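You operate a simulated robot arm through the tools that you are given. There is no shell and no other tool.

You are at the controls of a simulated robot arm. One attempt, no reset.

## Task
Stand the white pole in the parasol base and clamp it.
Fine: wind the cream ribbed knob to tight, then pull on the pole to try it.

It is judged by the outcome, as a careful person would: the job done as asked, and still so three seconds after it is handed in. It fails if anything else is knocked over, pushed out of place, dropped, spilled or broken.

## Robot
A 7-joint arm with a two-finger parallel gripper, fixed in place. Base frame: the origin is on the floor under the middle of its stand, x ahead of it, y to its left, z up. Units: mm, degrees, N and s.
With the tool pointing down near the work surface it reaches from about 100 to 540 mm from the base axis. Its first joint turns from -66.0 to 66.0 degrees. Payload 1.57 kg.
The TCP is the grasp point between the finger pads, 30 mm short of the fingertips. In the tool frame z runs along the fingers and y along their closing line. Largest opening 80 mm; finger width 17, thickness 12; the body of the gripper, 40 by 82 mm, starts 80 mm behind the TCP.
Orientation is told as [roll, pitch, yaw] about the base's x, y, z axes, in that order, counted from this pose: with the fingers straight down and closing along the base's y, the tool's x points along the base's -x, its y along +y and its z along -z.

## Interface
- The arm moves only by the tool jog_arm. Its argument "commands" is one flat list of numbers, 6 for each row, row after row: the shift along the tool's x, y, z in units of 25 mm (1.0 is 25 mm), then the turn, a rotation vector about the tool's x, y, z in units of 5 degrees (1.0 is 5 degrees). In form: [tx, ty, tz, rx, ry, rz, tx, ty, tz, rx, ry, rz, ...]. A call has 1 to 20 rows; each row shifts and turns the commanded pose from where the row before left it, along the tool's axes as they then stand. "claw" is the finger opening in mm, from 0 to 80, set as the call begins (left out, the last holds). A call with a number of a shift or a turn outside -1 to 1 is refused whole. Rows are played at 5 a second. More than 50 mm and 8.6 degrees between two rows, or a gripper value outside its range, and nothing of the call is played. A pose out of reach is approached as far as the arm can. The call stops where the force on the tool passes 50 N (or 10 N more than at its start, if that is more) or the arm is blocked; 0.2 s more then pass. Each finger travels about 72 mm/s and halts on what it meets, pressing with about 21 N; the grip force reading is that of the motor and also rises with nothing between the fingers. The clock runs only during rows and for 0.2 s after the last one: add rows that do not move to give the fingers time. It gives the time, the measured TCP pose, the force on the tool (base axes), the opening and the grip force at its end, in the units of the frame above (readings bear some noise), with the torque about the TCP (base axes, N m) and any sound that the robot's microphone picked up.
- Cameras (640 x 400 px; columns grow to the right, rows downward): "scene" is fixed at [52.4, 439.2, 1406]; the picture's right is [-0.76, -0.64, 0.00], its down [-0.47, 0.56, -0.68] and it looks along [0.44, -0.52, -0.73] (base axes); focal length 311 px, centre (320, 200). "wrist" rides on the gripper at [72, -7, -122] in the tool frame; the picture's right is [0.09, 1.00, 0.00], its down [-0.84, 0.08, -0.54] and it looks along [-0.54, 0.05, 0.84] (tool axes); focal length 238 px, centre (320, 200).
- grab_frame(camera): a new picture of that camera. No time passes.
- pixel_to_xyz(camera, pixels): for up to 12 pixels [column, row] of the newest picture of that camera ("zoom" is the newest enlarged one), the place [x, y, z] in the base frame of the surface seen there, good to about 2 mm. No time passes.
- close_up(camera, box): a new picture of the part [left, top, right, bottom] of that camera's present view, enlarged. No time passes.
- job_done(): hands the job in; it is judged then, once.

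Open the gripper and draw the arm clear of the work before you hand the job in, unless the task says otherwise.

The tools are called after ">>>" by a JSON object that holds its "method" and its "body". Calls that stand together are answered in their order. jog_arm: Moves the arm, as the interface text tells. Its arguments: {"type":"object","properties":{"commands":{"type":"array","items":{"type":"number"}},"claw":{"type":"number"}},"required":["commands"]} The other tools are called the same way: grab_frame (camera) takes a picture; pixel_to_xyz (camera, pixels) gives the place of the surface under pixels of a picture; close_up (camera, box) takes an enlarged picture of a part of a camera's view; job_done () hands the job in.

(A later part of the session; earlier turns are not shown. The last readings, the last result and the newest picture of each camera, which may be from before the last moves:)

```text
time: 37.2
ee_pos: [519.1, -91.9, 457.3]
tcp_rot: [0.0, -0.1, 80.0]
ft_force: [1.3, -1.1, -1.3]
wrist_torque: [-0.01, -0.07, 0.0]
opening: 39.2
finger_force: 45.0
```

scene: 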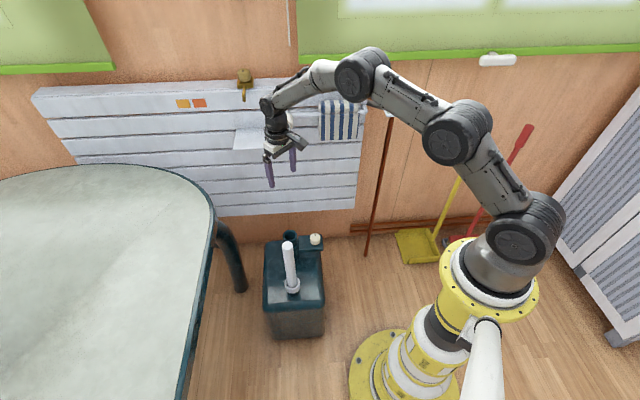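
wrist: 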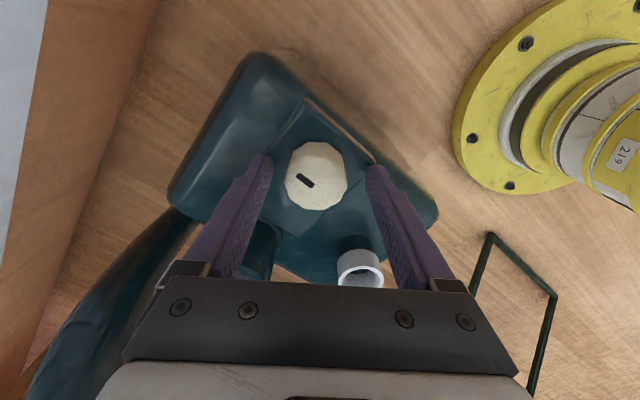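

Gripped the knob at 39.2 mm. I turn clockwise (seen from above) 20° as a test and read the torque.

>>> {"method": "jog_arm", "body": {"commands": [0, 0, 0, 0, 0, 1, 0, 0, 0, 0, 0, 1, 0, 0, 0, 0, 0, 1, 0, 0, 0, 0, 0, 1, 0, 0, 0, 0, 0, 0]}}

>>> {"method": "close_up", "body": {"camera": "wrist", "box": [270, 130, 370, 220]}}

>>> {"method": "close_up", "body": {"camera": "scene", "box": [270, 200, 340, 260]}}

```text
time: 38.4
ee_pos: [518.8, -92.0, 457.6]
tcp_rot: [0.2, 0.1, 59.9]
ft_force: [-12.4, 5.6, 11.2]
wrist_torque: [0.48, -0.34, 0.01]
opening: 39.0
finger_force: 44.1
```

```text
4.44 times, centred on (320, 175) of wrist
```

zoom: 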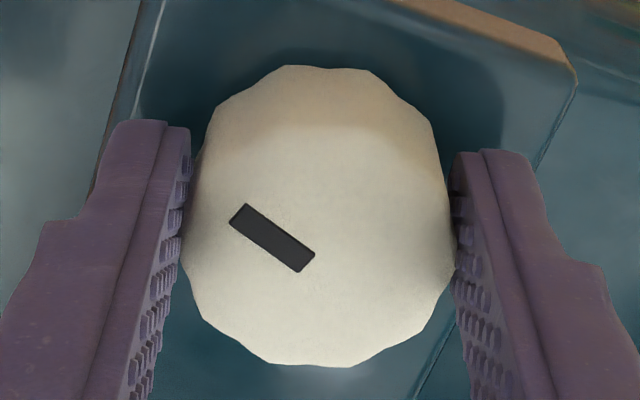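

```text
6.67 times, centred on (305, 230) of scene
```

zoom: 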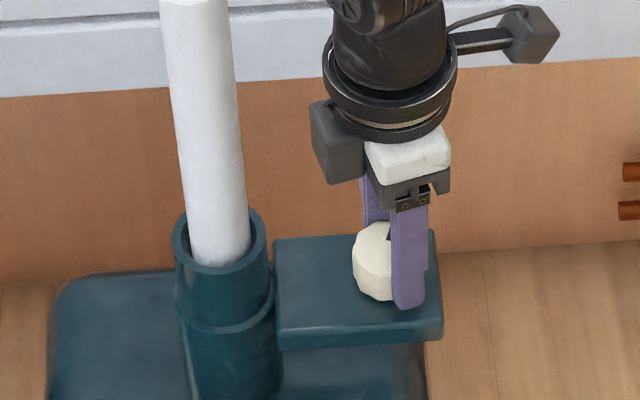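

The mark turned with the gripper, so the knob is rotating; side forces are about 13 N with 11 N upward. I turn another 20° and watch the trend.

>>> {"method": "jog_arm", "body": {"commands": [0, 0, 0, 0, 0, 1, 0, 0, 0, 0, 0, 1, 0, 0, 0, 0, 0, 1, 0, 0, 0, 0, 0, 1, 0, 0, 0, 0, 0, 0]}}

>>> {"method": "close_up", "body": {"camera": "wrist", "box": [270, 130, 370, 220]}}

```text
time: 39.6
ee_pos: [517.6, -90.8, 457.1]
tcp_rot: [0.2, 0.3, 40.0]
ft_force: [-22.5, 17.6, 20.8]
wrist_torque: [-0.06, -0.39, 0.08]
opening: 39.1
finger_force: 44.6
```

```text
4.44 times, centred on (320, 175) of wrist
```

zoom: 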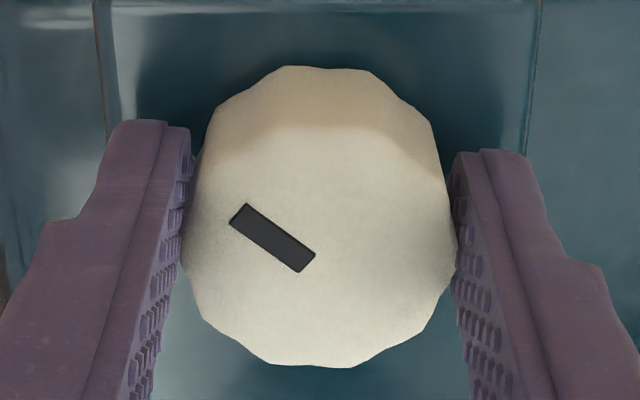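

Forces have grown to about 35 N in total, which suggests my grip is off the knob's axis. I release here, let the arm relax, and re-measure the knob.

>>> {"method": "jog_arm", "body": {"commands": [0, 0, 0, 0, 0, 0, 0, 0, 0, 0, 0, 0, 0, 0, 0, 0, 0, 0], "claw": 64}}

>>> {"method": "close_up", "body": {"camera": "wrist", "box": [270, 130, 370, 220]}}

>>> {"method": "pixel_to_xyz", "body": {"camera": "zoom", "pixels": [[318, 225], [190, 230], [448, 230], [318, 360], [318, 150], [318, 90], [240, 215], [305, 262], [215, 320], [425, 320], [240, 150], [400, 150]]}}

>>> {"method": "close_up", "body": {"camera": "scene", "box": [270, 200, 340, 260]}}

```text
time: 40.4
ee_pos: [520.1, -92.1, 457.2]
tcp_rot: [0.0, 0.0, 40.0]
ft_force: [0.5, -0.3, 0.1]
wrist_torque: [0.0, 0.0, 0.02]
opening: 64.1
finger_force: 0.2
```

```text
4.44 times, centred on (320, 175) of wrist
```

zoom: 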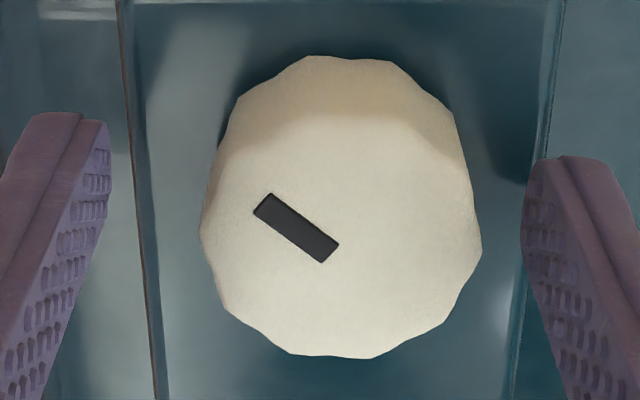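

```text
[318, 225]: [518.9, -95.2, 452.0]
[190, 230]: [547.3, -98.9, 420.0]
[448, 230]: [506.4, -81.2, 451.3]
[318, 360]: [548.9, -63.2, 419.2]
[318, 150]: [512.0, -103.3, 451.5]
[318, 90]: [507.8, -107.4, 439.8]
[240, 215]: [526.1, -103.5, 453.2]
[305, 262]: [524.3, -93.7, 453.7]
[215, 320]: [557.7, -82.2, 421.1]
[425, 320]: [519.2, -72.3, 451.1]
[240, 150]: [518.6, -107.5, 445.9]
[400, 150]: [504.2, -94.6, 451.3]
```

```text
6.67 times, centred on (305, 230) of scene
```

zoom: 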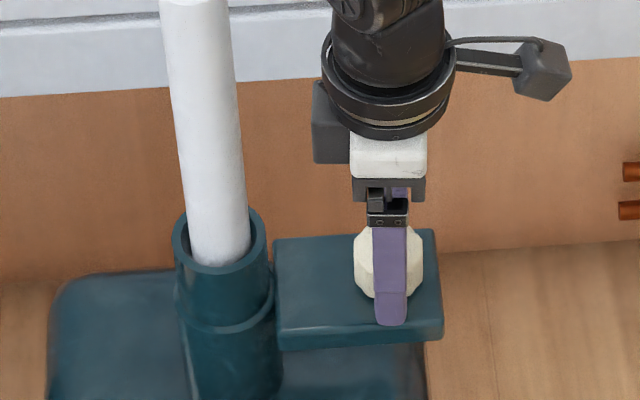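

After relaxing, TCP reads (520.1, -92.1) and the knob outline (columns 200–482, centre 341) is off by about 3 mm. I query edge points to fit its circle.

>>> {"method": "pixel_to_xyz", "body": {"camera": "zoom", "pixels": [[207, 235], [476, 240], [345, 353], [240, 318], [442, 315], [290, 352], [400, 345], [225, 280], [465, 280], [340, 120], [460, 190], [215, 190]]}}

```text
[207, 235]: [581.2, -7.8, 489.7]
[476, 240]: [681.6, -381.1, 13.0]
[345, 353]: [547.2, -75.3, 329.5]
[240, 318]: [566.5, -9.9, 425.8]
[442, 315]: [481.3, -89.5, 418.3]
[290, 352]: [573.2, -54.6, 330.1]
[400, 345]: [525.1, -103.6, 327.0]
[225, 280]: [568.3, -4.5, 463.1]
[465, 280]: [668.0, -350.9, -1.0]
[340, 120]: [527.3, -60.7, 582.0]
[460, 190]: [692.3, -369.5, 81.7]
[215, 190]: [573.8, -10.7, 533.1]
```

The newest zoom was the scene one, so those points don't belong to the knob view. I retake the wrist zoom and query again.

>>> {"method": "close_up", "body": {"camera": "wrist", "box": [270, 130, 370, 220]}}

>>> {"method": "pixel_to_xyz", "body": {"camera": "zoom", "pixels": [[207, 235], [476, 240], [345, 353], [240, 318], [442, 315], [290, 350], [400, 340], [222, 280], [465, 280], [340, 118], [460, 190], [220, 190]]}}

```text
4.44 times, centred on (320, 175) of wrist
```

zoom: 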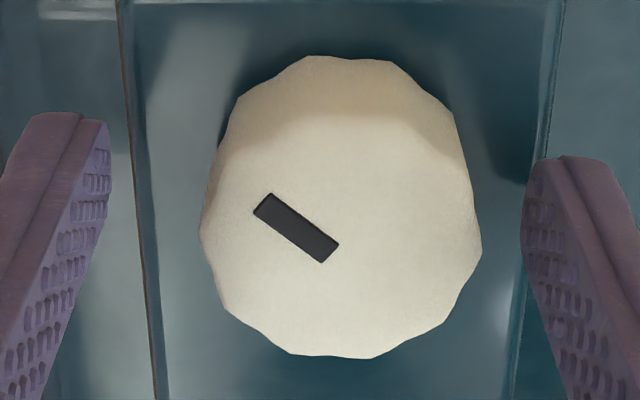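

```text
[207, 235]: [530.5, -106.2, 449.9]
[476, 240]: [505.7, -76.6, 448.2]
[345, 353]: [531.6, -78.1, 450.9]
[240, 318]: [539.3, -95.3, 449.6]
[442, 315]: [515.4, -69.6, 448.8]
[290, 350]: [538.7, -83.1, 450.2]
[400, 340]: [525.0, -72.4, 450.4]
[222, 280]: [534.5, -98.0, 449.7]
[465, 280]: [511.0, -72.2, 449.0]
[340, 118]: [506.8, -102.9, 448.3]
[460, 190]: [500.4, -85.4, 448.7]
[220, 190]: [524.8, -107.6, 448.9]
```

A circle fit puts the knob at ≈(519.2, -90.3), and the force direction during the turn shows my axis was a few mm too far toward -y. I shift by about (+0.3, +2.7) mm, re-grip at this yaw and turn another 20° clockwise.

>>> {"method": "jog_arm", "body": {"commands": [-0.08, 0.075, 0, 0, 0, 0, 0, 0, 0, 0, 0, 0], "claw": 64}}

>>> {"method": "jog_arm", "body": {"commands": [0, 0, 0, 0, 0, 0, 0, 0, 0, 0, 0, 0, 0, 0, 0, 0, 0, 0, 0, 0, 0, 0, 0, 0], "claw": 0}}

>>> {"method": "jog_arm", "body": {"commands": [0, 0, 0, 0, 0, 1, 0, 0, 0, 0, 0, 1, 0, 0, 0, 0, 0, 1, 0, 0, 0, 0, 0, 1, 0, 0, 0, 0, 0, 0]}}

```text
time: 41.0
ee_pos: [520.8, -89.1, 456.6]
tcp_rot: [0.0, 0.0, 40.0]
ft_force: [0.1, -0.9, 0.0]
wrist_torque: [-0.01, -0.02, -0.02]
opening: 64.0
finger_force: 0.0
```

```text
time: 42.0
ee_pos: [519.8, -88.0, 457.5]
tcp_rot: [0.1, 0.1, 39.9]
ft_force: [-4.2, 9.4, 6.6]
wrist_torque: [-0.07, 0.21, 0.02]
opening: 39.3
finger_force: 45.0
```

```text
time: 43.2
ee_pos: [519.3, -87.7, 457.6]
tcp_rot: [0.0, 0.0, 19.9]
ft_force: [7.8, 6.3, -21.3]
wrist_torque: [0.11, -0.55, -0.02]
opening: 39.0
finger_force: 45.0
```

Vertical force swung from +6.6 to -21 N over this 20°. I look at the mark to see whether the knob really followed the fingers.

>>> {"method": "close_up", "body": {"camera": "wrist", "box": [270, 130, 370, 220]}}

>>> {"method": "close_up", "body": {"camera": "scene", "box": [270, 200, 340, 260]}}

```text
4.44 times, centred on (320, 175) of wrist
```

zoom: 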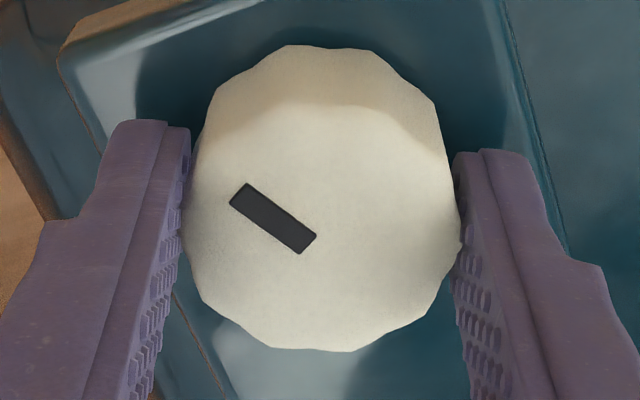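

```text
6.67 times, centred on (305, 230) of scene
```

zoom: 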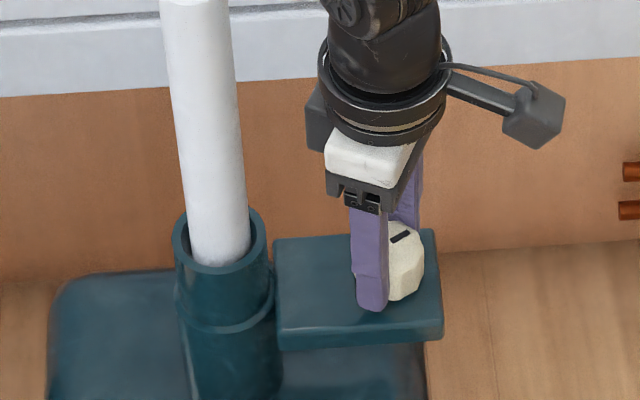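

The knob followed (its mark kept its place between the fingers). The forces fit a sub-2 mm offset of my axis, so I release, shift -1.3 mm in y and re-grip at this yaw.

>>> {"method": "jog_arm", "body": {"commands": [0, 0, 0, 0, 0, 0, 0, 0, 0, 0, 0, 0, 0.018, -0.049, 0, 0, 0, 0, 0, 0, 0, 0, 0, 0], "claw": 60}}

>>> {"method": "jog_arm", "body": {"commands": [0, 0, 0, 0, 0, 0, 0, 0, 0, 0, 0, 0, 0, 0, 0, 0, 0, 0, 0, 0, 0, 0, 0, 0], "claw": 0}}

>>> {"method": "jog_arm", "body": {"commands": [0, 0, 0, 0, 0, 1, 0, 0, 0, 0, 0, 1, 0, 0, 0, 0, 0, 1, 0, 0, 0, 0, 0, 1, 0, 0, 0, 0, 0, 0]}}

```text
time: 44.2
ee_pos: [520.4, -89.2, 457.1]
tcp_rot: [0.0, 0.0, 20.0]
ft_force: [-0.1, -0.9, -0.1]
wrist_torque: [-0.01, 0.04, 0.0]
opening: 59.9
finger_force: 0.0
```

```text
time: 45.2
ee_pos: [519.8, -87.3, 457.6]
tcp_rot: [0.1, 0.1, 20.0]
ft_force: [-3.1, 18.6, 7.2]
wrist_torque: [0.19, 0.34, -0.02]
opening: 39.3
finger_force: 44.8
```

```text
time: 46.4
ee_pos: [520.0, -88.7, 458.3]
tcp_rot: [0.0, -0.1, 0.0]
ft_force: [14.6, 21.8, -23.2]
wrist_torque: [0.16, -1.3, -0.02]
opening: 39.1
finger_force: 44.8
```

The forces stem from small misalignment with a stiff arm. While holding the knob at yaw 0, I nudge the command 1 mm along +y (where the force points) to see how the force relaxes.

>>> {"method": "jog_arm", "body": {"commands": [0, 0.04, 0, 0, 0, 0, 0, 0, 0, 0, 0, 0]}}

>>> {"method": "jog_arm", "body": {"commands": [-0.02, 0, 0.02, 0, 0, 0, 0, 0, 0, 0, 0, 0]}}

```text
time: 47.0
ee_pos: [519.7, -88.4, 457.7]
tcp_rot: [0.0, -0.1, 0.1]
ft_force: [22.4, 16.0, -36.4]
wrist_torque: [0.17, -0.41, -0.07]
opening: 38.9
finger_force: 44.4
```

```text
time: 47.6
ee_pos: [519.7, -88.3, 457.5]
tcp_rot: [-0.1, 0.2, 0.1]
ft_force: [6.8, 19.7, -15.6]
wrist_torque: [0.1, -1.23, -0.04]
opening: 39.3
finger_force: 44.7
```

Moving +0.5 mm x and -0.5 mm z relieved most of it (to 6.8, 19.7, -15.6 N). I apply a little more of the same plus +1.5 mm y, then turn on clockwise 20°.

>>> {"method": "jog_arm", "body": {"commands": [-0.01, 0.06, 0.01, 0, 0, 0, 0, 0, 0, 0, 0, 0]}}

>>> {"method": "jog_arm", "body": {"commands": [0, 0, 0, 0, 0, 1, 0, 0, 0, 0, 0, 1, 0, 0, 0, 0, 0, 1, 0, 0, 0, 0, 0, 1, 0, 0, 0, 0, 0, 0]}}

```text
time: 48.2
ee_pos: [518.7, -89.1, 458.1]
tcp_rot: [-0.1, 0.2, 0.0]
ft_force: [-12.4, 7.9, 15.6]
wrist_torque: [0.41, 0.45, -0.03]
opening: 39.2
finger_force: 44.4
```

```text
time: 49.4
ee_pos: [520.3, -88.4, 457.9]
tcp_rot: [-0.1, 0.2, -20.1]
ft_force: [-14.8, -5.3, 18.8]
wrist_torque: [0.19, 1.22, -0.05]
opening: 39.0
finger_force: 44.9
```

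Still light torque (about -0.05 N m about z), so not tight yet. I make a tiny correction and turn another 30° clockwise to yaw -50.

>>> {"method": "jog_arm", "body": {"commands": [0.01, -0.003, -0.01, 0, 0, 0, 0, 0, 0, 0, 0, 1, 0, 0, 0, 0, 0, 1, 0, 0, 0, 0, 0, 1, 0, 0, 0, 0, 0, 1, 0, 0, 0, 0, 0, 1, 0, 0, 0, 0, 0, 1, 0, 0, 0, 0, 0, 0]}}

>>> {"method": "close_up", "body": {"camera": "wrist", "box": [270, 130, 370, 220]}}

>>> {"method": "close_up", "body": {"camera": "scene", "box": [260, 170, 350, 260]}}

```text
time: 51.2
ee_pos: [519.8, -87.6, 456.8]
tcp_rot: [0.0, 0.1, -50.1]
ft_force: [-15.6, -17.9, 22.9]
wrist_torque: [-0.3, 0.1, -0.02]
opening: 38.9
finger_force: 44.7
```

```text
4.44 times, centred on (320, 175) of wrist
```

zoom: 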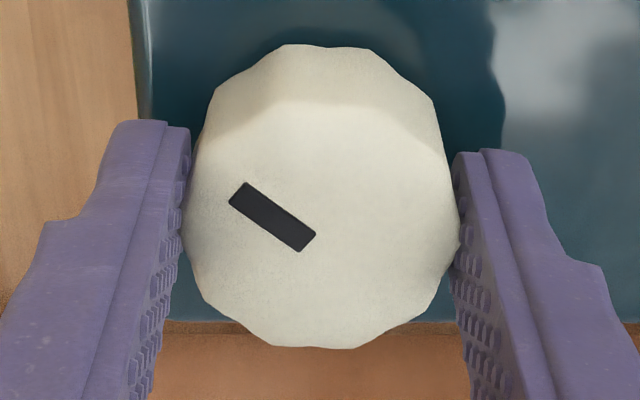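

```text
4.44 times, centred on (305, 215) of scene
```

zoom: 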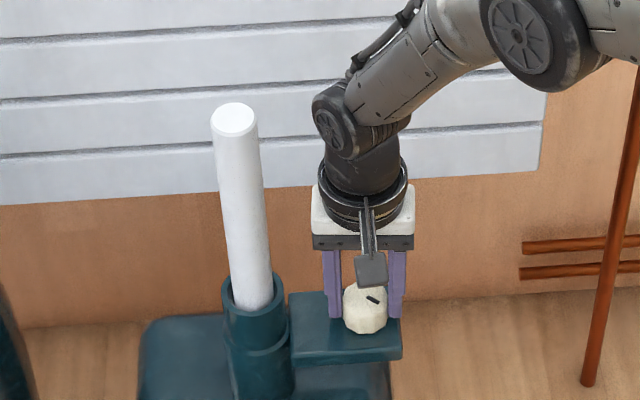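

The knob has now turned about 130° clockwise in all, with no tightness yet. I release, and wind the open gripper back to yaw +80 for another stroke.

>>> {"method": "jog_arm", "body": {"commands": [0, 0, 0, 0, 0, 0, 0, 0, 0, 0, 0, 0, 0, 0, 0, 0, 0, 0], "claw": 60}}

>>> {"method": "close_up", "body": {"camera": "wrist", "box": [270, 130, 370, 220]}}

>>> {"method": "pixel_to_xyz", "body": {"camera": "zoom", "pixels": [[195, 200], [445, 200], [320, 340], [230, 310], [420, 310], [320, 105], [320, 200], [210, 260], [435, 260]]}}

```text
time: 52.0
ee_pos: [519.9, -87.7, 457.1]
tcp_rot: [0.0, 0.0, -50.0]
ft_force: [0.1, 0.2, 0.0]
wrist_torque: [0.01, 0.0, 0.01]
opening: 59.9
finger_force: 0.0
```

```text
4.44 times, centred on (320, 175) of wrist
```

zoom: 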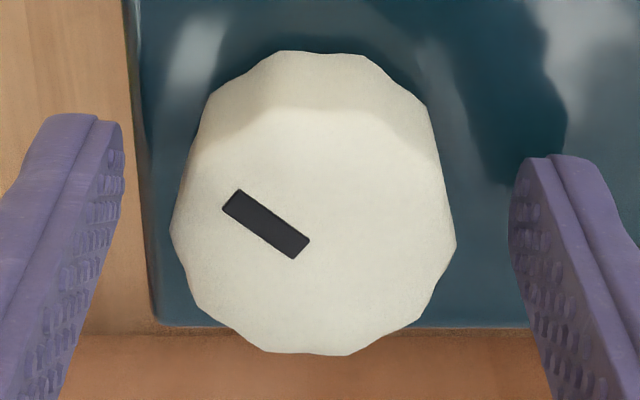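

```text
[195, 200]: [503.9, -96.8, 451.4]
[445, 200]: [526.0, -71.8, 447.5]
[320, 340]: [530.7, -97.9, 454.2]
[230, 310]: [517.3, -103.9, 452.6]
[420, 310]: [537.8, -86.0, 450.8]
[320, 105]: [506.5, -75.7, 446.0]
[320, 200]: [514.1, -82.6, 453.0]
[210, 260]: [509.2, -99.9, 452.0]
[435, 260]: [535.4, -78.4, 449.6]
```

The arm is relaxed, with TCP (519.9, -87.7) close to the knob centre. I rotate the open gripper back counter-clockwise to yaw +80.

>>> {"method": "jog_arm", "body": {"commands": [0, 0, 0, 0, 0, -1, 0, 0, 0, 0, 0, -1, 0, 0, 0, 0, 0, -1, 0, 0, 0, 0, 0, -1, 0, 0, 0, 0, 0, -1, 0, 0, 0, 0, 0, -1, 0, 0, 0, 0, 0, -1, 0, 0, 0, 0, 0, -1, 0, 0, 0, 0, 0, -1, 0, 0, 0, 0, 0, -1, 0, 0, 0, 0, 0, -1, 0, 0, 0, 0, 0, -1, 0, 0, 0, 0, 0, -1, 0, 0, 0, 0, 0, -1, 0, 0, 0, 0, 0, -1, 0, 0, 0, 0, 0, -1, 0, 0, 0, 0, 0, -1, 0, 0, 0, 0, 0, -1, 0, 0, 0, 0, 0, -1, 0, 0, 0, 0, 0, -1], "claw": 60}}

>>> {"method": "jog_arm", "body": {"commands": [0, 0, 0, 0, 0, -1, 0, 0, 0, 0, 0, -1, 0, 0, 0, 0, 0, -1, 0, 0, 0, 0, 0, -1, 0, 0, 0, 0, 0, -1, 0, 0, 0, 0, 0, -1, 0, 0, 0, 0, 0, 0, 0, 0, 0, 0, 0, 0], "claw": 60}}

>>> {"method": "close_up", "body": {"camera": "wrist", "box": [270, 130, 370, 220]}}

```text
time: 56.2
ee_pos: [519.5, -87.4, 457.1]
tcp_rot: [0.0, 0.0, 50.0]
ft_force: [0.1, -0.3, 0.0]
wrist_torque: [0.01, 0.03, 0.01]
opening: 60.2
finger_force: 0.0
```

```text
time: 58.0
ee_pos: [519.6, -87.9, 457.3]
tcp_rot: [0.0, 0.0, 80.0]
ft_force: [0.3, -1.2, -0.2]
wrist_torque: [-0.03, -0.01, -0.03]
opening: 60.0
finger_force: 0.1
```

```text
4.44 times, centred on (320, 175) of wrist
```

zoom: 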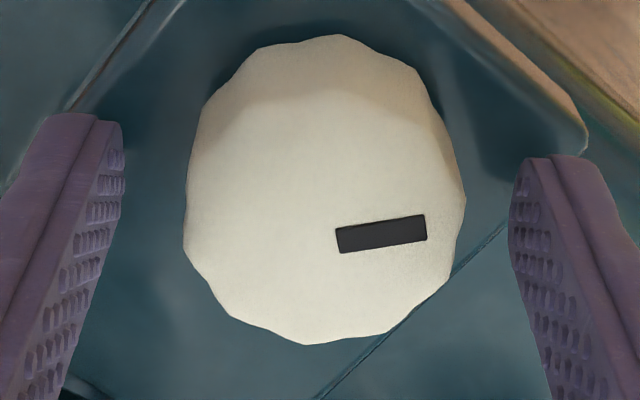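

The knob is within 1 mm of centre. I shift about -0.8 mm in y, grip again and start the second clockwise stroke with 30°.

>>> {"method": "jog_arm", "body": {"commands": [0.033, 0.002, 0, 0, 0, 0, 0, 0, 0, 0, 0, 0], "claw": 60}}

>>> {"method": "jog_arm", "body": {"commands": [0, 0, 0, 0, 0, 0, 0, 0, 0, 0, 0, 0, 0, 0, 0, 0, 0, 0, 0, 0, 0, 0, 0, 0], "claw": 0}}

>>> {"method": "jog_arm", "body": {"commands": [0, 0, 0, 0, 0, 1, 0, 0, 0, 0, 0, 1, 0, 0, 0, 0, 0, 1, 0, 0, 0, 0, 0, 1, 0, 0, 0, 0, 0, 1, 0, 0, 0, 0, 0, 1, 0, 0, 0, 0, 0, 0]}}

```text
time: 58.6
ee_pos: [519.6, -88.3, 457.7]
tcp_rot: [0.1, 0.0, 80.0]
ft_force: [-0.2, 0.0, -0.4]
wrist_torque: [0.02, 0.01, 0.01]
opening: 60.2
finger_force: 0.0
```

```text
time: 59.6
ee_pos: [518.7, -88.2, 458.0]
tcp_rot: [0.0, 0.0, 80.0]
ft_force: [0.7, -0.5, 0.0]
wrist_torque: [0.04, -0.02, 0.01]
opening: 39.6
finger_force: 44.6
```

```text
time: 61.2
ee_pos: [520.2, -87.5, 458.4]
tcp_rot: [0.1, 0.0, 49.9]
ft_force: [-5.8, 1.3, 8.7]
wrist_torque: [-0.12, -0.49, 0.8]
opening: 39.7
finger_force: 45.0
```

Now there is a 0.8 N m resisting torque about z with small forces, so the knob is taking up. I check that the mark followed, then keep turning.

>>> {"method": "close_up", "body": {"camera": "wrist", "box": [270, 130, 370, 220]}}

>>> {"method": "close_up", "body": {"camera": "scene", "box": [260, 170, 350, 260]}}

```text
4.44 times, centred on (320, 175) of wrist
```

zoom: 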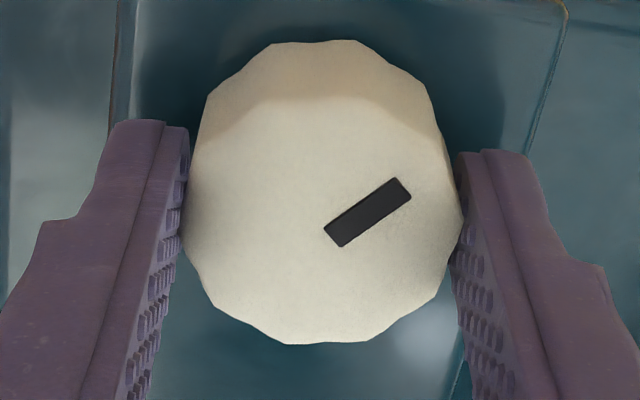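

```text
4.44 times, centred on (305, 215) of scene
```

zoom: 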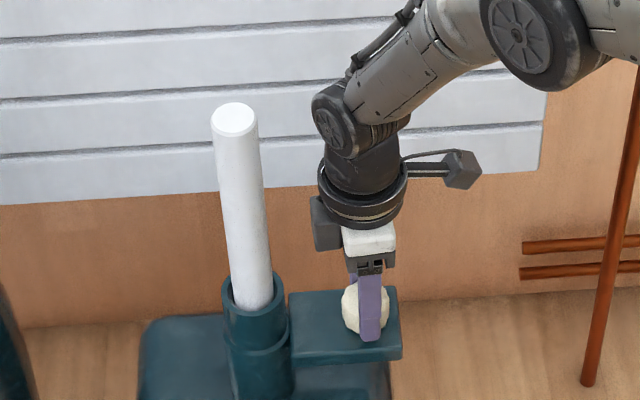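

The mark moved about 26° within the grip, so the fingers slipped: the knob is now resisting firmly. I measure the mark's direction in base coordinates to know the knob's true angle.

>>> {"method": "close_up", "body": {"camera": "wrist", "box": [290, 150, 350, 205]}}

```text
7.27 times, centred on (320, 178) of wrist
```

zoom: 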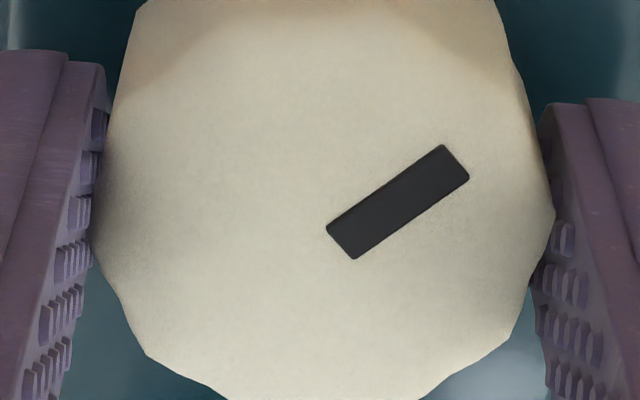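

>>> {"method": "pixel_to_xyz", "body": {"camera": "zoom", "pixels": [[342, 244], [455, 163], [398, 203], [335, 232], [355, 255], [442, 148], [466, 178]]}}

```text
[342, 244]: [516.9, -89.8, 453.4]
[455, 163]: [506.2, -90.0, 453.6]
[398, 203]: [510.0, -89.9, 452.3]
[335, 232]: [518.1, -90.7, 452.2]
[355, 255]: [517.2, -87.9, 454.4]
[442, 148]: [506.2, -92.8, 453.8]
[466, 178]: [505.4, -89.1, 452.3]
```

The mark now points at ≈-179° (it began at ≈-43°), so the knob has turned 136° clockwise in all and only about 6° in this stroke. I turn another 30° to see whether it can be wound any further.

>>> {"method": "jog_arm", "body": {"commands": [0, 0, 0, 0, 0, 1, 0, 0, 0, 0, 0, 1, 0, 0, 0, 0, 0, 1, 0, 0, 0, 0, 0, 1, 0, 0, 0, 0, 0, 1, 0, 0, 0, 0, 0, 1, 0, 0, 0, 0, 0, 0]}}

>>> {"method": "close_up", "body": {"camera": "wrist", "box": [290, 150, 350, 205]}}

```text
time: 62.8
ee_pos: [521.1, -87.9, 456.1]
tcp_rot: [0.0, -0.1, 19.9]
ft_force: [-2.5, 0.7, 1.5]
wrist_torque: [0.07, -0.28, 0.44]
opening: 39.0
finger_force: 44.8
```

```text
7.27 times, centred on (320, 178) of wrist
```

zoom: 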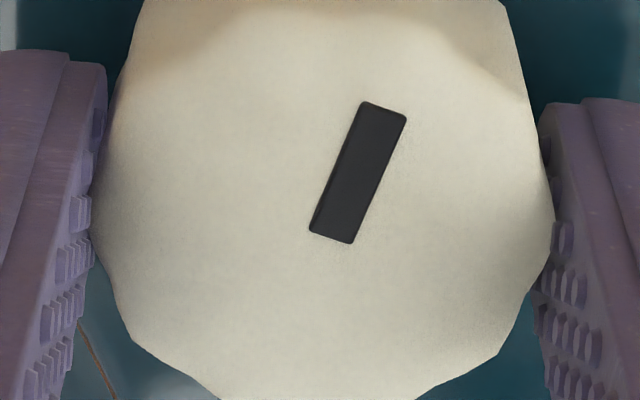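

>>> {"method": "pixel_to_xyz", "body": {"camera": "zoom", "pixels": [[331, 235], [384, 113], [358, 172], [315, 230], [350, 240], [366, 104], [402, 120]]}}

```text
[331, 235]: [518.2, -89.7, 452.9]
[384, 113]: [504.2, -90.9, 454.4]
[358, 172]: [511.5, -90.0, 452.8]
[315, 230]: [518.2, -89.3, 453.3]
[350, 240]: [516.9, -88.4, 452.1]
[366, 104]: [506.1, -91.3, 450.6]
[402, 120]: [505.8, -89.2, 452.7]
```

The knob's angle did not change (mark still ≈-174°) while torque again resisted, so it has come up tight at about 131° of turn. I release it, back off straight up and turn to yaw 0, ready to try the pole.

>>> {"method": "jog_arm", "body": {"commands": [0, 0, 0, 0, 0, 0, 0, 0, 0, 0, 0, 0, 0, 0, 0, 0, 0, 0, 0, 0, -0.4, 0, 0, 0, 0, 0, -0.7, 0, 0, 0, 0, 0, -0.7, 0, 0, 0, 0, 0, -0.7, 0, 0, 1, 0, 0, -0.7, 0, 0, 1, 0, 0, -0.8, 0, 0, 1, 0, 0, -0.8, 0, 0, 1, 0, 0, -0.8, 0, 0, 0, 0, 0, -0.8, 0, 0, 0, 0, 0, -0.8, 0, 0, 0, 0, 0, -0.8, 0, 0, 0, 0, 0, -0.8, 0, 0, 0, 0, 0, -0.8, 0, 0, 0, 0, 0, -0.8, 0, 0, 0, 0, 0, -0.8, 0, 0, 0, 0, 0, 0, 0, 0, 0], "claw": 64}}

>>> {"method": "close_up", "body": {"camera": "scene", "box": [255, 140, 345, 260]}}

>>> {"method": "grab_frame", "body": {"camera": "wrist"}}

```text
time: 66.8
ee_pos: [521.2, -86.4, 737.6]
tcp_rot: [-0.1, 0.0, 0.0]
ft_force: [0.1, 0.3, -0.6]
wrist_torque: [0.01, 0.02, 0.04]
opening: 64.1
finger_force: 0.0
```

```text
3.33 times, centred on (300, 200) of scene
```

zoom: 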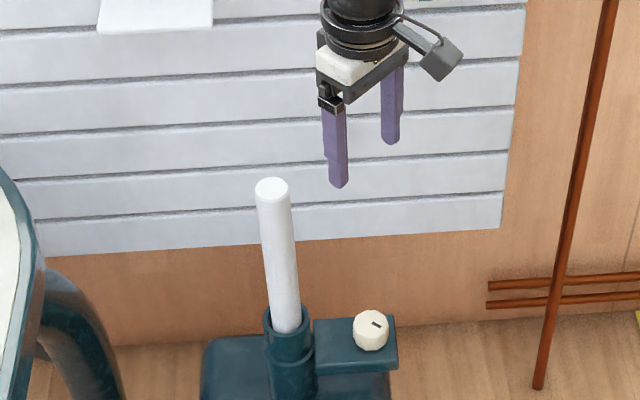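

```text
taken
```

wrist: 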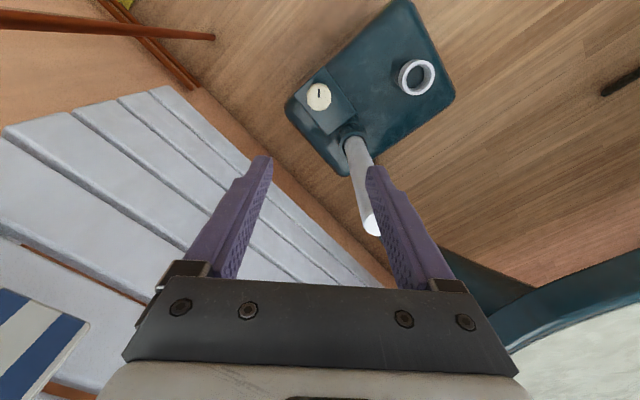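

The knob mark has turned and the pole still stands. I measure the pole's top at (271,188) and then its position at the rim in this scene zoom before going over it.

>>> {"method": "close_up", "body": {"camera": "scene", "box": [255, 180, 325, 255]}}

>>> {"method": "pixel_to_xyz", "body": {"camera": "zoom", "pixels": [[262, 70], [240, 70], [285, 70], [262, 55], [265, 90], [290, 280], [300, 310], [270, 330]]}}

```text
5.33 times, centred on (290, 218) of scene
```

zoom: 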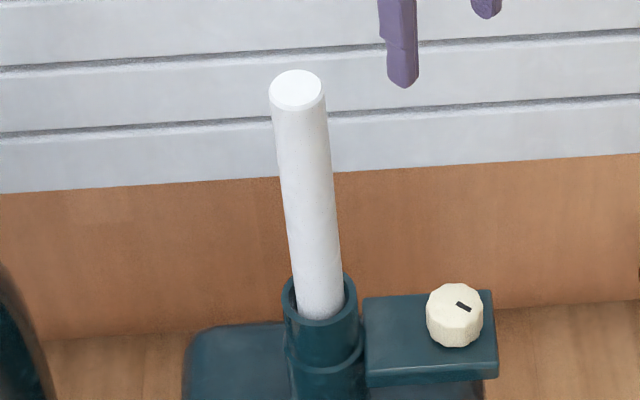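

```text
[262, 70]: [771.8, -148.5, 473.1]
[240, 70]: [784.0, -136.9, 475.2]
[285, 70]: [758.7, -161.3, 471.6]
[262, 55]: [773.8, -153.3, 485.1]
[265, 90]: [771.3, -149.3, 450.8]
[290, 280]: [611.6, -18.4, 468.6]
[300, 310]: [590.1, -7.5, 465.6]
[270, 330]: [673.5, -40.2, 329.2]
```

>>> {"method": "pixel_to_xyz", "body": {"camera": "zoom", "pixels": [[297, 90], [273, 90], [322, 90], [297, 74], [298, 105], [305, 200], [318, 305], [342, 300], [300, 300]]}}

```text
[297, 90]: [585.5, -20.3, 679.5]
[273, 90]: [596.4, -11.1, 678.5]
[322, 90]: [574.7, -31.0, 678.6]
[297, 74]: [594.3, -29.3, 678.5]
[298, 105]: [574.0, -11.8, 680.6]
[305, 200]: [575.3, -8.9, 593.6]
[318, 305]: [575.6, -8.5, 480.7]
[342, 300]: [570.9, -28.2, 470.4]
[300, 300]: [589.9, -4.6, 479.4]
```

The pole top is at (585.5, -20.5, 679.5), vertical. I move over it above its top and check the reading before descending.

>>> {"method": "jog_arm", "body": {"commands": [-0.44, 0.447, 0, 0, 0, 0, -0.44, 0.447, 0, 0, 0, 0, -0.44, 0.447, 0, 0, 0, 0, -0.44, 0.447, 0, 0, 0, 0, -0.44, 0.447, 0, 0, 0, 0, -0.44, 0.447, 0, 0, 0, 0, 0, 0, 0, 0, 0, 0, 0, 0, 0, 0, 0, 0], "claw": 75}}

>>> {"method": "grab_frame", "body": {"camera": "wrist"}}

```text
time: 68.6
ee_pos: [586.9, -18.4, 736.7]
tcp_rot: [0.0, 0.0, 0.0]
ft_force: [0.2, -0.3, -0.6]
wrist_torque: [-0.03, 0.05, -0.02]
opening: 75.1
finger_force: 0.0
```

```text
taken
```

wrist: 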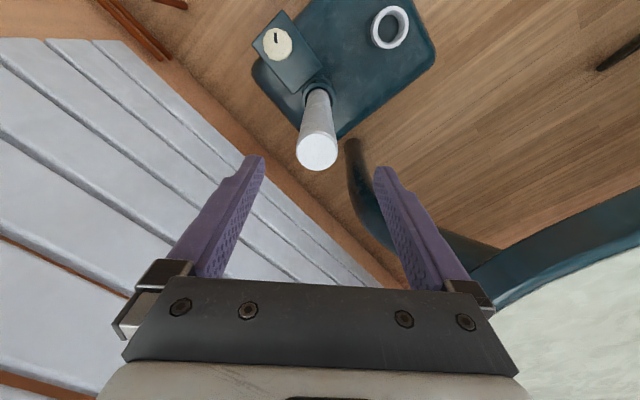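

The pole top at (317,152) is about 1.5 mm toward -y of the tool. I correct that and descend over the pole to z≈640.

>>> {"method": "jog_arm", "body": {"commands": [0, -0.06, 0, 0, 0, 0, 0, 0, 0.48, 0, 0, 0, 0, 0, 0.48, 0, 0, 0, 0, 0, 0.48, 0, 0, 0, 0, 0, 0.48, 0, 0, 0, 0, 0, 0.48, 0, 0, 0, 0, 0, 0.48, 0, 0, 0, 0, 0, 0.48, 0, 0, 0, 0, 0, 0.48, 0, 0, 0, 0, 0, 0, 0, 0, 0], "claw": 75}}

>>> {"method": "grab_frame", "body": {"camera": "wrist"}}

```text
time: 70.8
ee_pos: [587.1, -22.1, 639.6]
tcp_rot: [0.0, 0.0, -0.1]
ft_force: [0.2, 0.7, 0.7]
wrist_torque: [0.01, -0.03, -0.01]
opening: 74.9
finger_force: 0.0
```

```text
taken
```

wrist: 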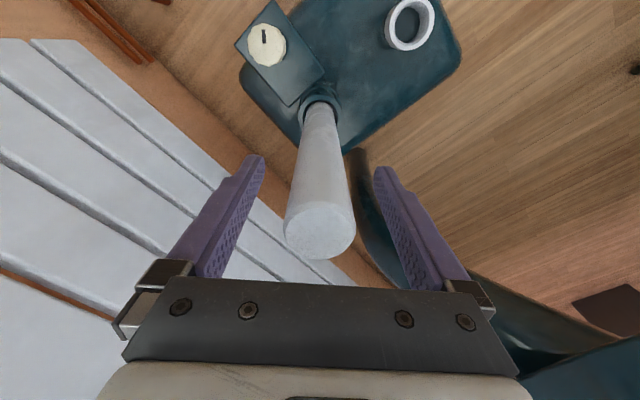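

The pole is between the fingers, centred at (320,230). I close on it and read the forces before pulling.

>>> {"method": "jog_arm", "body": {"commands": [0, 0, 0, 0, 0, 0, 0, 0, 0, 0, 0, 0, 0, 0, 0, 0, 0, 0, 0, 0, 0, 0, 0, 0, 0, 0, 0, 0, 0, 0], "claw": 0}}

>>> {"method": "jog_arm", "body": {"commands": [0, 0, -0.04, 0, 0, 0, 0, 0, 0, 0, 0, 0]}}

```text
time: 72.0
ee_pos: [586.8, -22.2, 639.0]
tcp_rot: [-0.1, 0.0, -0.1]
ft_force: [-0.5, 0.3, -0.4]
wrist_torque: [-0.19, -0.07, 0.02]
opening: 33.5
finger_force: 21.2
```

```text
time: 72.6
ee_pos: [585.7, -22.2, 639.9]
tcp_rot: [0.0, 0.1, 0.0]
ft_force: [2.8, -0.2, -7.9]
wrist_torque: [-0.09, -0.49, -0.02]
opening: 33.1
finger_force: 20.7
```

1 mm of pull gives -7.9 N, more than the pole's 2 N weight, so something is holding it. I pull further in 1 mm steps.

>>> {"method": "jog_arm", "body": {"commands": [0, 0, -0.04, 0, 0, 0, 0, 0, 0, 0, 0, 0]}}

>>> {"method": "jog_arm", "body": {"commands": [0, 0, -0.04, 0, 0, 0, 0, 0, 0, 0, 0, 0]}}

>>> {"method": "close_up", "body": {"camera": "scene", "box": [255, 180, 325, 255]}}

```text
time: 73.2
ee_pos: [583.9, -22.0, 641.8]
tcp_rot: [0.0, 0.2, 0.0]
ft_force: [-0.3, -0.3, -10.5]
wrist_torque: [-0.09, 0.0, 0.02]
opening: 33.3
finger_force: 21.1
```

```text
time: 73.8
ee_pos: [585.4, -22.1, 643.6]
tcp_rot: [0.0, 0.3, 0.0]
ft_force: [-0.6, 0.8, -13.6]
wrist_torque: [0.14, 0.37, 0.01]
opening: 33.2
finger_force: 20.8
```

```text
5.33 times, centred on (290, 218) of scene
```

zoom: 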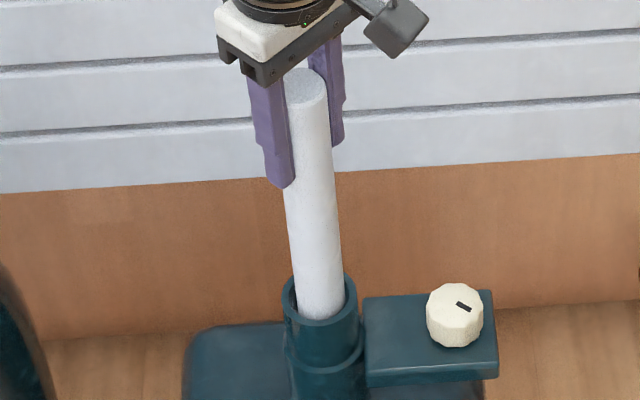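

Force is at -13.6 N, and TCP z reads 643.6. I look at the pole's top relative to the fingers and its height to tell whether the pole, the fingers or just compliance moved.

>>> {"method": "pixel_to_xyz", "body": {"camera": "zoom", "pixels": [[305, 85], [305, 95], [315, 80], [318, 305], [310, 200], [454, 300]]}}

>>> {"method": "grab_frame", "body": {"camera": "wrist"}}

>>> {"method": "jog_arm", "body": {"commands": [0, 0, 0, 0, 0, 0, 0, 0, 0, 0, 0, 0]}}

```text
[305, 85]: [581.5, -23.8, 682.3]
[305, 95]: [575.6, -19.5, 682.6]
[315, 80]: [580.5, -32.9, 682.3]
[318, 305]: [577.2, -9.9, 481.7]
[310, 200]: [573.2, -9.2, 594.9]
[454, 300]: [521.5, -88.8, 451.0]
```

```text
taken
```

wrist: 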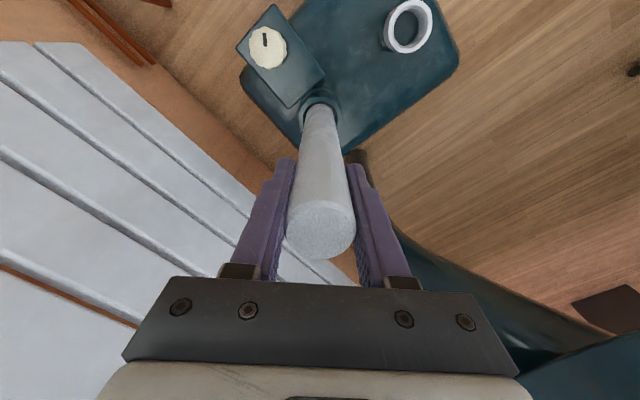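

```text
time: 74.4
ee_pos: [584.4, -21.7, 644.6]
tcp_rot: [0.0, -0.1, 0.0]
ft_force: [-2.7, 0.7, -10.1]
wrist_torque: [0.25, 0.55, 0.01]
opening: 33.0
finger_force: 21.7
```

The pole's top rose about 3 mm (679.5 → 682.4) along with the fingers, so it is slipping in the clamp under only 8–10 N. I hold still a moment to see whether the force decays.

>>> {"method": "jog_arm", "body": {"commands": [0, 0, 0, 0, 0, 0, 0, 0, 0, 0, 0, 0, 0, 0, 0, 0, 0, 0, 0, 0, 0, 0, 0, 0, 0, 0, 0, 0, 0, 0]}}

>>> {"method": "jog_arm", "body": {"commands": [0, 0, -0.04, 0, 0, 0, 0, 0, 0, 0, 0, 0, 0, 0, 0, 0, 0, 0]}}

>>> {"method": "close_up", "body": {"camera": "scene", "box": [255, 180, 325, 255]}}

>>> {"method": "pixel_to_xyz", "body": {"camera": "zoom", "pixels": [[305, 83], [305, 93], [315, 78], [318, 305], [310, 200], [300, 85]]}}

```text
time: 75.6
ee_pos: [587.0, -22.1, 645.3]
tcp_rot: [-0.1, 0.0, 0.1]
ft_force: [-1.7, 0.4, -0.3]
wrist_torque: [0.14, 0.41, 0.0]
opening: 33.1
finger_force: 20.6
```

```text
time: 76.4
ee_pos: [587.0, -22.1, 644.7]
tcp_rot: [-0.1, -0.1, 0.0]
ft_force: [1.4, 0.2, -5.3]
wrist_torque: [0.06, -0.28, 0.03]
opening: 33.0
finger_force: 20.7
```

```text
5.33 times, centred on (290, 218) of scene
```

zoom: 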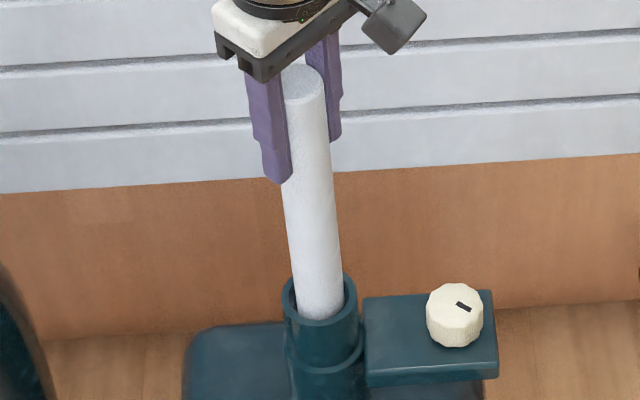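

```text
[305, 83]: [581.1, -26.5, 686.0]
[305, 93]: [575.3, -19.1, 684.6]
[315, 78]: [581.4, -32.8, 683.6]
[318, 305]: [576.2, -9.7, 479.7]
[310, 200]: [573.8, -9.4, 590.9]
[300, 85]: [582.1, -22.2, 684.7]
```

The force decayed to zero while the pole crept up to z≈684.7, so the clamp only drags and is not tight. I push the pole gently back down onto the socket floor before winding the knob further.

>>> {"method": "jog_arm", "body": {"commands": [0, 0, 0.04, 0, 0, 0, 0, 0, 0, 0, 0, 0, 0, 0, 0.04, 0, 0, 0, 0, 0, 0, 0, 0, 0, 0, 0, 0.04, 0, 0, 0, 0, 0, 0, 0, 0, 0, 0, 0, 0.04, 0, 0, 0, 0, 0, 0, 0, 0, 0, 0, 0, 0.02, 0, 0, 0, 0, 0, 0, 0, 0, 0, 0, 0, 0, 0, 0, 0, 0, 0, 0, 0, 0, 0]}}

>>> {"method": "jog_arm", "body": {"commands": [0, 0, 0, 0, 0, 0, 0, 0, 0, 0, 0, 0, 0, 0, 0, 0, 0, 0, 0, 0, 0, 0, 0, 0, 0, 0, 0, 0, 0, 0]}}

>>> {"method": "close_up", "body": {"camera": "scene", "box": [255, 180, 325, 255]}}

>>> {"method": "pixel_to_xyz", "body": {"camera": "zoom", "pixels": [[305, 85], [305, 95], [315, 80], [318, 305], [310, 200], [300, 87]]}}

```text
time: 79.0
ee_pos: [586.4, -22.7, 640.6]
tcp_rot: [0.0, 0.0, 0.0]
ft_force: [2.2, 1.7, 7.9]
wrist_torque: [0.32, -0.66, -0.02]
opening: 33.0
finger_force: 20.9
```

```text
time: 80.2
ee_pos: [585.0, -21.8, 640.1]
tcp_rot: [0.0, 0.2, 0.1]
ft_force: [2.6, 1.2, -1.8]
wrist_torque: [0.12, -0.57, 0.03]
opening: 33.0
finger_force: 20.4
```

```text
5.33 times, centred on (290, 218) of scene
```

zoom: 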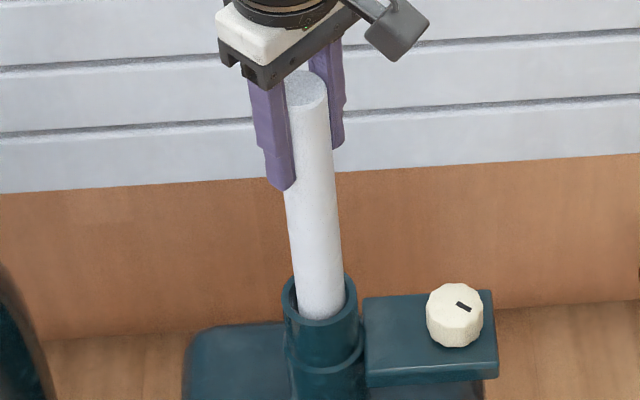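

```text
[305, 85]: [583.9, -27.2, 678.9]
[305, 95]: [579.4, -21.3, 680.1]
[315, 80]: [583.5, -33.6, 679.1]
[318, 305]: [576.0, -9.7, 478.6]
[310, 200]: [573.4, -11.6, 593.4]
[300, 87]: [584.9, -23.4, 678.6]
```

The pole top is back at ≈679 and the force is near zero. I push 1.5 mm more to be sure that it is bottomed.

>>> {"method": "jog_arm", "body": {"commands": [0, 0, 0.04, 0, 0, 0, 0, 0, 0, 0, 0, 0, 0, 0, 0.02, 0, 0, 0, 0, 0, 0, 0, 0, 0, 0, 0, 0, 0, 0, 0, 0, 0, 0, 0, 0, 0, 0, 0, 0, 0, 0, 0, 0, 0, 0, 0, 0, 0]}}

>>> {"method": "jog_arm", "body": {"commands": [0, 0, 0, 0, 0, 0, 0, 0, 0, 0, 0, 0, 0, 0, 0, 0, 0, 0, 0, 0, 0, 0, 0, 0]}}

```text
time: 82.0
ee_pos: [585.9, -22.0, 641.6]
tcp_rot: [0.0, 0.0, 0.1]
ft_force: [-2.3, -0.2, 3.9]
wrist_torque: [-0.13, 0.65, 0.03]
opening: 32.8
finger_force: 21.1
```

```text
time: 83.0
ee_pos: [586.8, -22.8, 640.0]
tcp_rot: [-0.1, 0.0, 0.0]
ft_force: [-2.3, -0.9, 2.6]
wrist_torque: [-0.09, 0.46, 0.02]
opening: 32.7
finger_force: 21.3
```

>>> {"method": "jog_arm", "body": {"commands": [0, 0, 0.04, 0, 0, 0, 0, 0, 0, 0, 0, 0, 0, 0, 0.04, 0, 0, 0, 0, 0, 0, 0, 0, 0, 0, 0, 0, 0, 0, 0, 0, 0, 0, 0, 0, 0, 0, 0, 0, 0, 0, 0, 0, 0, 0, 0, 0, 0]}}

>>> {"method": "jog_arm", "body": {"commands": [0, 0, 0, 0, 0, 0, 0, 0, 0, 0, 0, 0, 0, 0, 0, 0, 0, 0, 0, 0, 0, 0, 0, 0, 0, 0, 0, 0, 0, 0]}}

>>> {"method": "close_up", "body": {"camera": "scene", "box": [255, 180, 325, 255]}}

>>> {"method": "pixel_to_xyz", "body": {"camera": "zoom", "pixels": [[305, 86], [305, 95], [315, 82], [318, 305], [310, 200], [300, 88]]}}

```text
time: 84.8
ee_pos: [586.6, -21.1, 639.6]
tcp_rot: [0.1, -0.3, 0.0]
ft_force: [0.1, 3.0, 20.5]
wrist_torque: [0.94, -0.19, -0.04]
opening: 32.9
finger_force: 21.3
```

```text
time: 86.0
ee_pos: [587.1, -23.0, 639.3]
tcp_rot: [0.0, -0.1, 0.1]
ft_force: [1.4, 2.7, 18.4]
wrist_torque: [0.48, -0.35, -0.01]
opening: 33.0
finger_force: 21.2
```

```text
5.33 times, centred on (290, 218) of scene
```

zoom: 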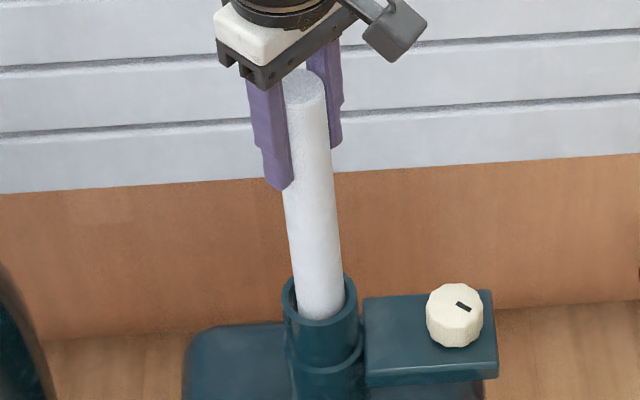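

```text
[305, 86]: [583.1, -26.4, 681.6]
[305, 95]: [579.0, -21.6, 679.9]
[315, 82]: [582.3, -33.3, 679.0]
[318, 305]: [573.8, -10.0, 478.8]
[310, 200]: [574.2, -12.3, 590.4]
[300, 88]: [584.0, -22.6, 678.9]
```

The force now holds at 18 N without decaying, so the pole is bottomed again. I ease off, open, and rise clear to go back to the knob for a better grip.

>>> {"method": "jog_arm", "body": {"commands": [0, 0, -0.06, 0, 0, 0, 0, 0, 0, 0, 0, 0]}}

>>> {"method": "jog_arm", "body": {"commands": [0, 0, 0, 0, 0, 0, 0, 0, 0, 0, 0, 0, 0, 0, 0, 0, 0, 0, 0, 0, -0.4, 0, 0, 0, 0, 0, -0.6, 0, 0, 0, 0, 0, -0.6, 0, 0, 0, 0, 0, -0.6, 0, 0, 0, 0, 0, -0.6, 0, 0, 0, 0, 0, -0.6, 0, 0, 0, 0, 0, -0.6, 0, 0, 0, 0, 0, 0, 0, 0, 0], "claw": 70}}

>>> {"method": "close_up", "body": {"camera": "scene", "box": [255, 170, 345, 260]}}

```text
time: 86.6
ee_pos: [585.4, -20.8, 638.0]
tcp_rot: [-0.1, 0.2, 0.1]
ft_force: [3.2, 2.9, 5.5]
wrist_torque: [0.6, -0.72, 0.03]
opening: 33.3
finger_force: 21.5
```

```text
time: 89.0
ee_pos: [584.7, -22.4, 738.6]
tcp_rot: [-0.1, -0.1, 0.0]
ft_force: [0.2, -0.9, -0.2]
wrist_torque: [-0.02, 0.01, -0.01]
opening: 70.1
finger_force: 0.1
```

```text
4.44 times, centred on (300, 215) of scene
```

zoom: 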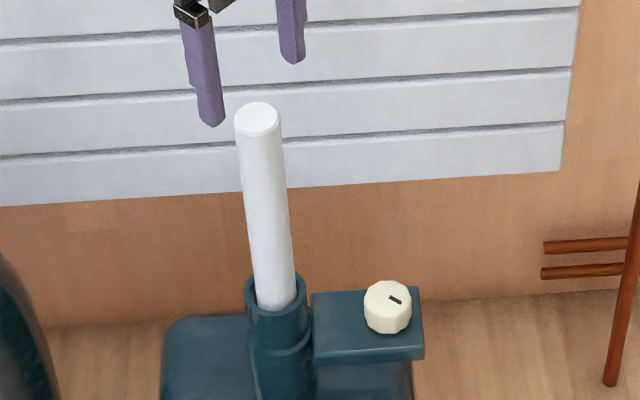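

The pole stays put. I go back above the knob and look at its ribs closely from directly overhead-ish, to choose a flush grip angle.

>>> {"method": "jog_arm", "body": {"commands": [0, 0, -0.2, 0, 0, 0, 0.44, -0.447, 0, 0, 0, 0, 0.44, -0.447, 0, 0, 0, 0, 0.44, -0.447, 0, 0, 0, 0, 0.44, -0.447, 0, 0, 0, 0, 0.44, -0.447, 0, 0, 0, 0, 0.44, -0.447, 0, 0, 0, 0, 0, 0, 0.8, 0, 0, 0, 0, 0, 0.8, 0, 0, 0, 0, 0, 0.8, 0, 0, 0, 0, 0, 0.8, 0, 0, 0, 0, 0, 0.8, 0, 0, 0, 0, 0, 0.8, 0, 0, 0, 0, 0, 0.8, 0, 0, 0, 0, 0, 0.8, 0, 0, 0, 0, 0, 0.6, 0, 0, 0, 0, 0, 0, 0, 0, 0], "claw": 64}}

>>> {"method": "grab_frame", "body": {"camera": "wrist"}}

>>> {"method": "close_up", "body": {"camera": "wrist", "box": [285, 125, 360, 190]}}

```text
time: 92.6
ee_pos: [520.3, -90.4, 567.4]
tcp_rot: [0.1, 0.0, 0.0]
ft_force: [-0.8, 0.2, -0.2]
wrist_torque: [-0.01, 0.02, -0.02]
opening: 64.2
finger_force: 0.1
```

```text
taken
```

wrist: 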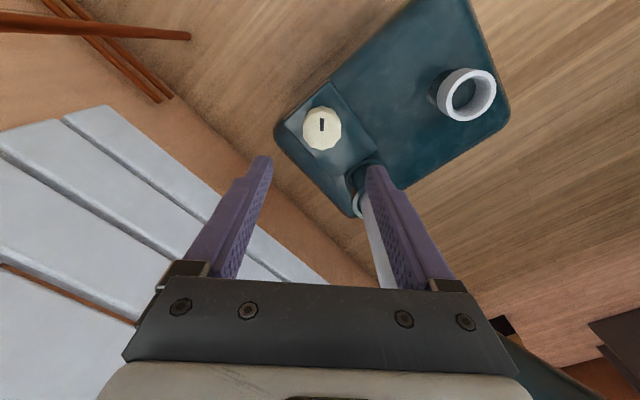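

```text
6.15 times, centred on (322, 158) of wrist
```

zoom: 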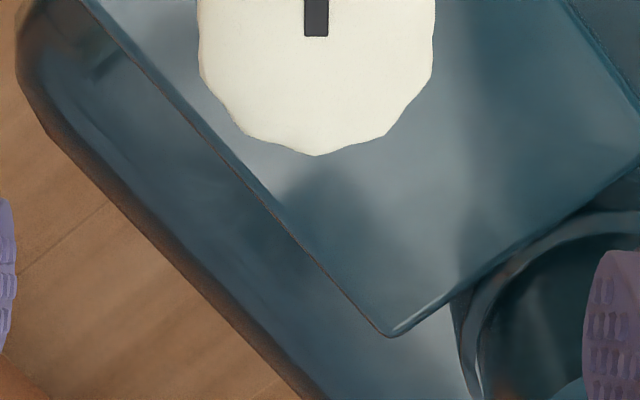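

>>> {"method": "close_up", "body": {"camera": "wrist", "box": [295, 100, 350, 155]}}

```text
7.27 times, centred on (322, 128) of wrist
```

zoom: 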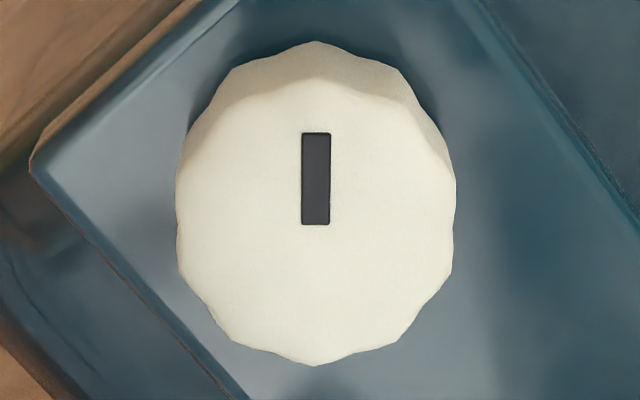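

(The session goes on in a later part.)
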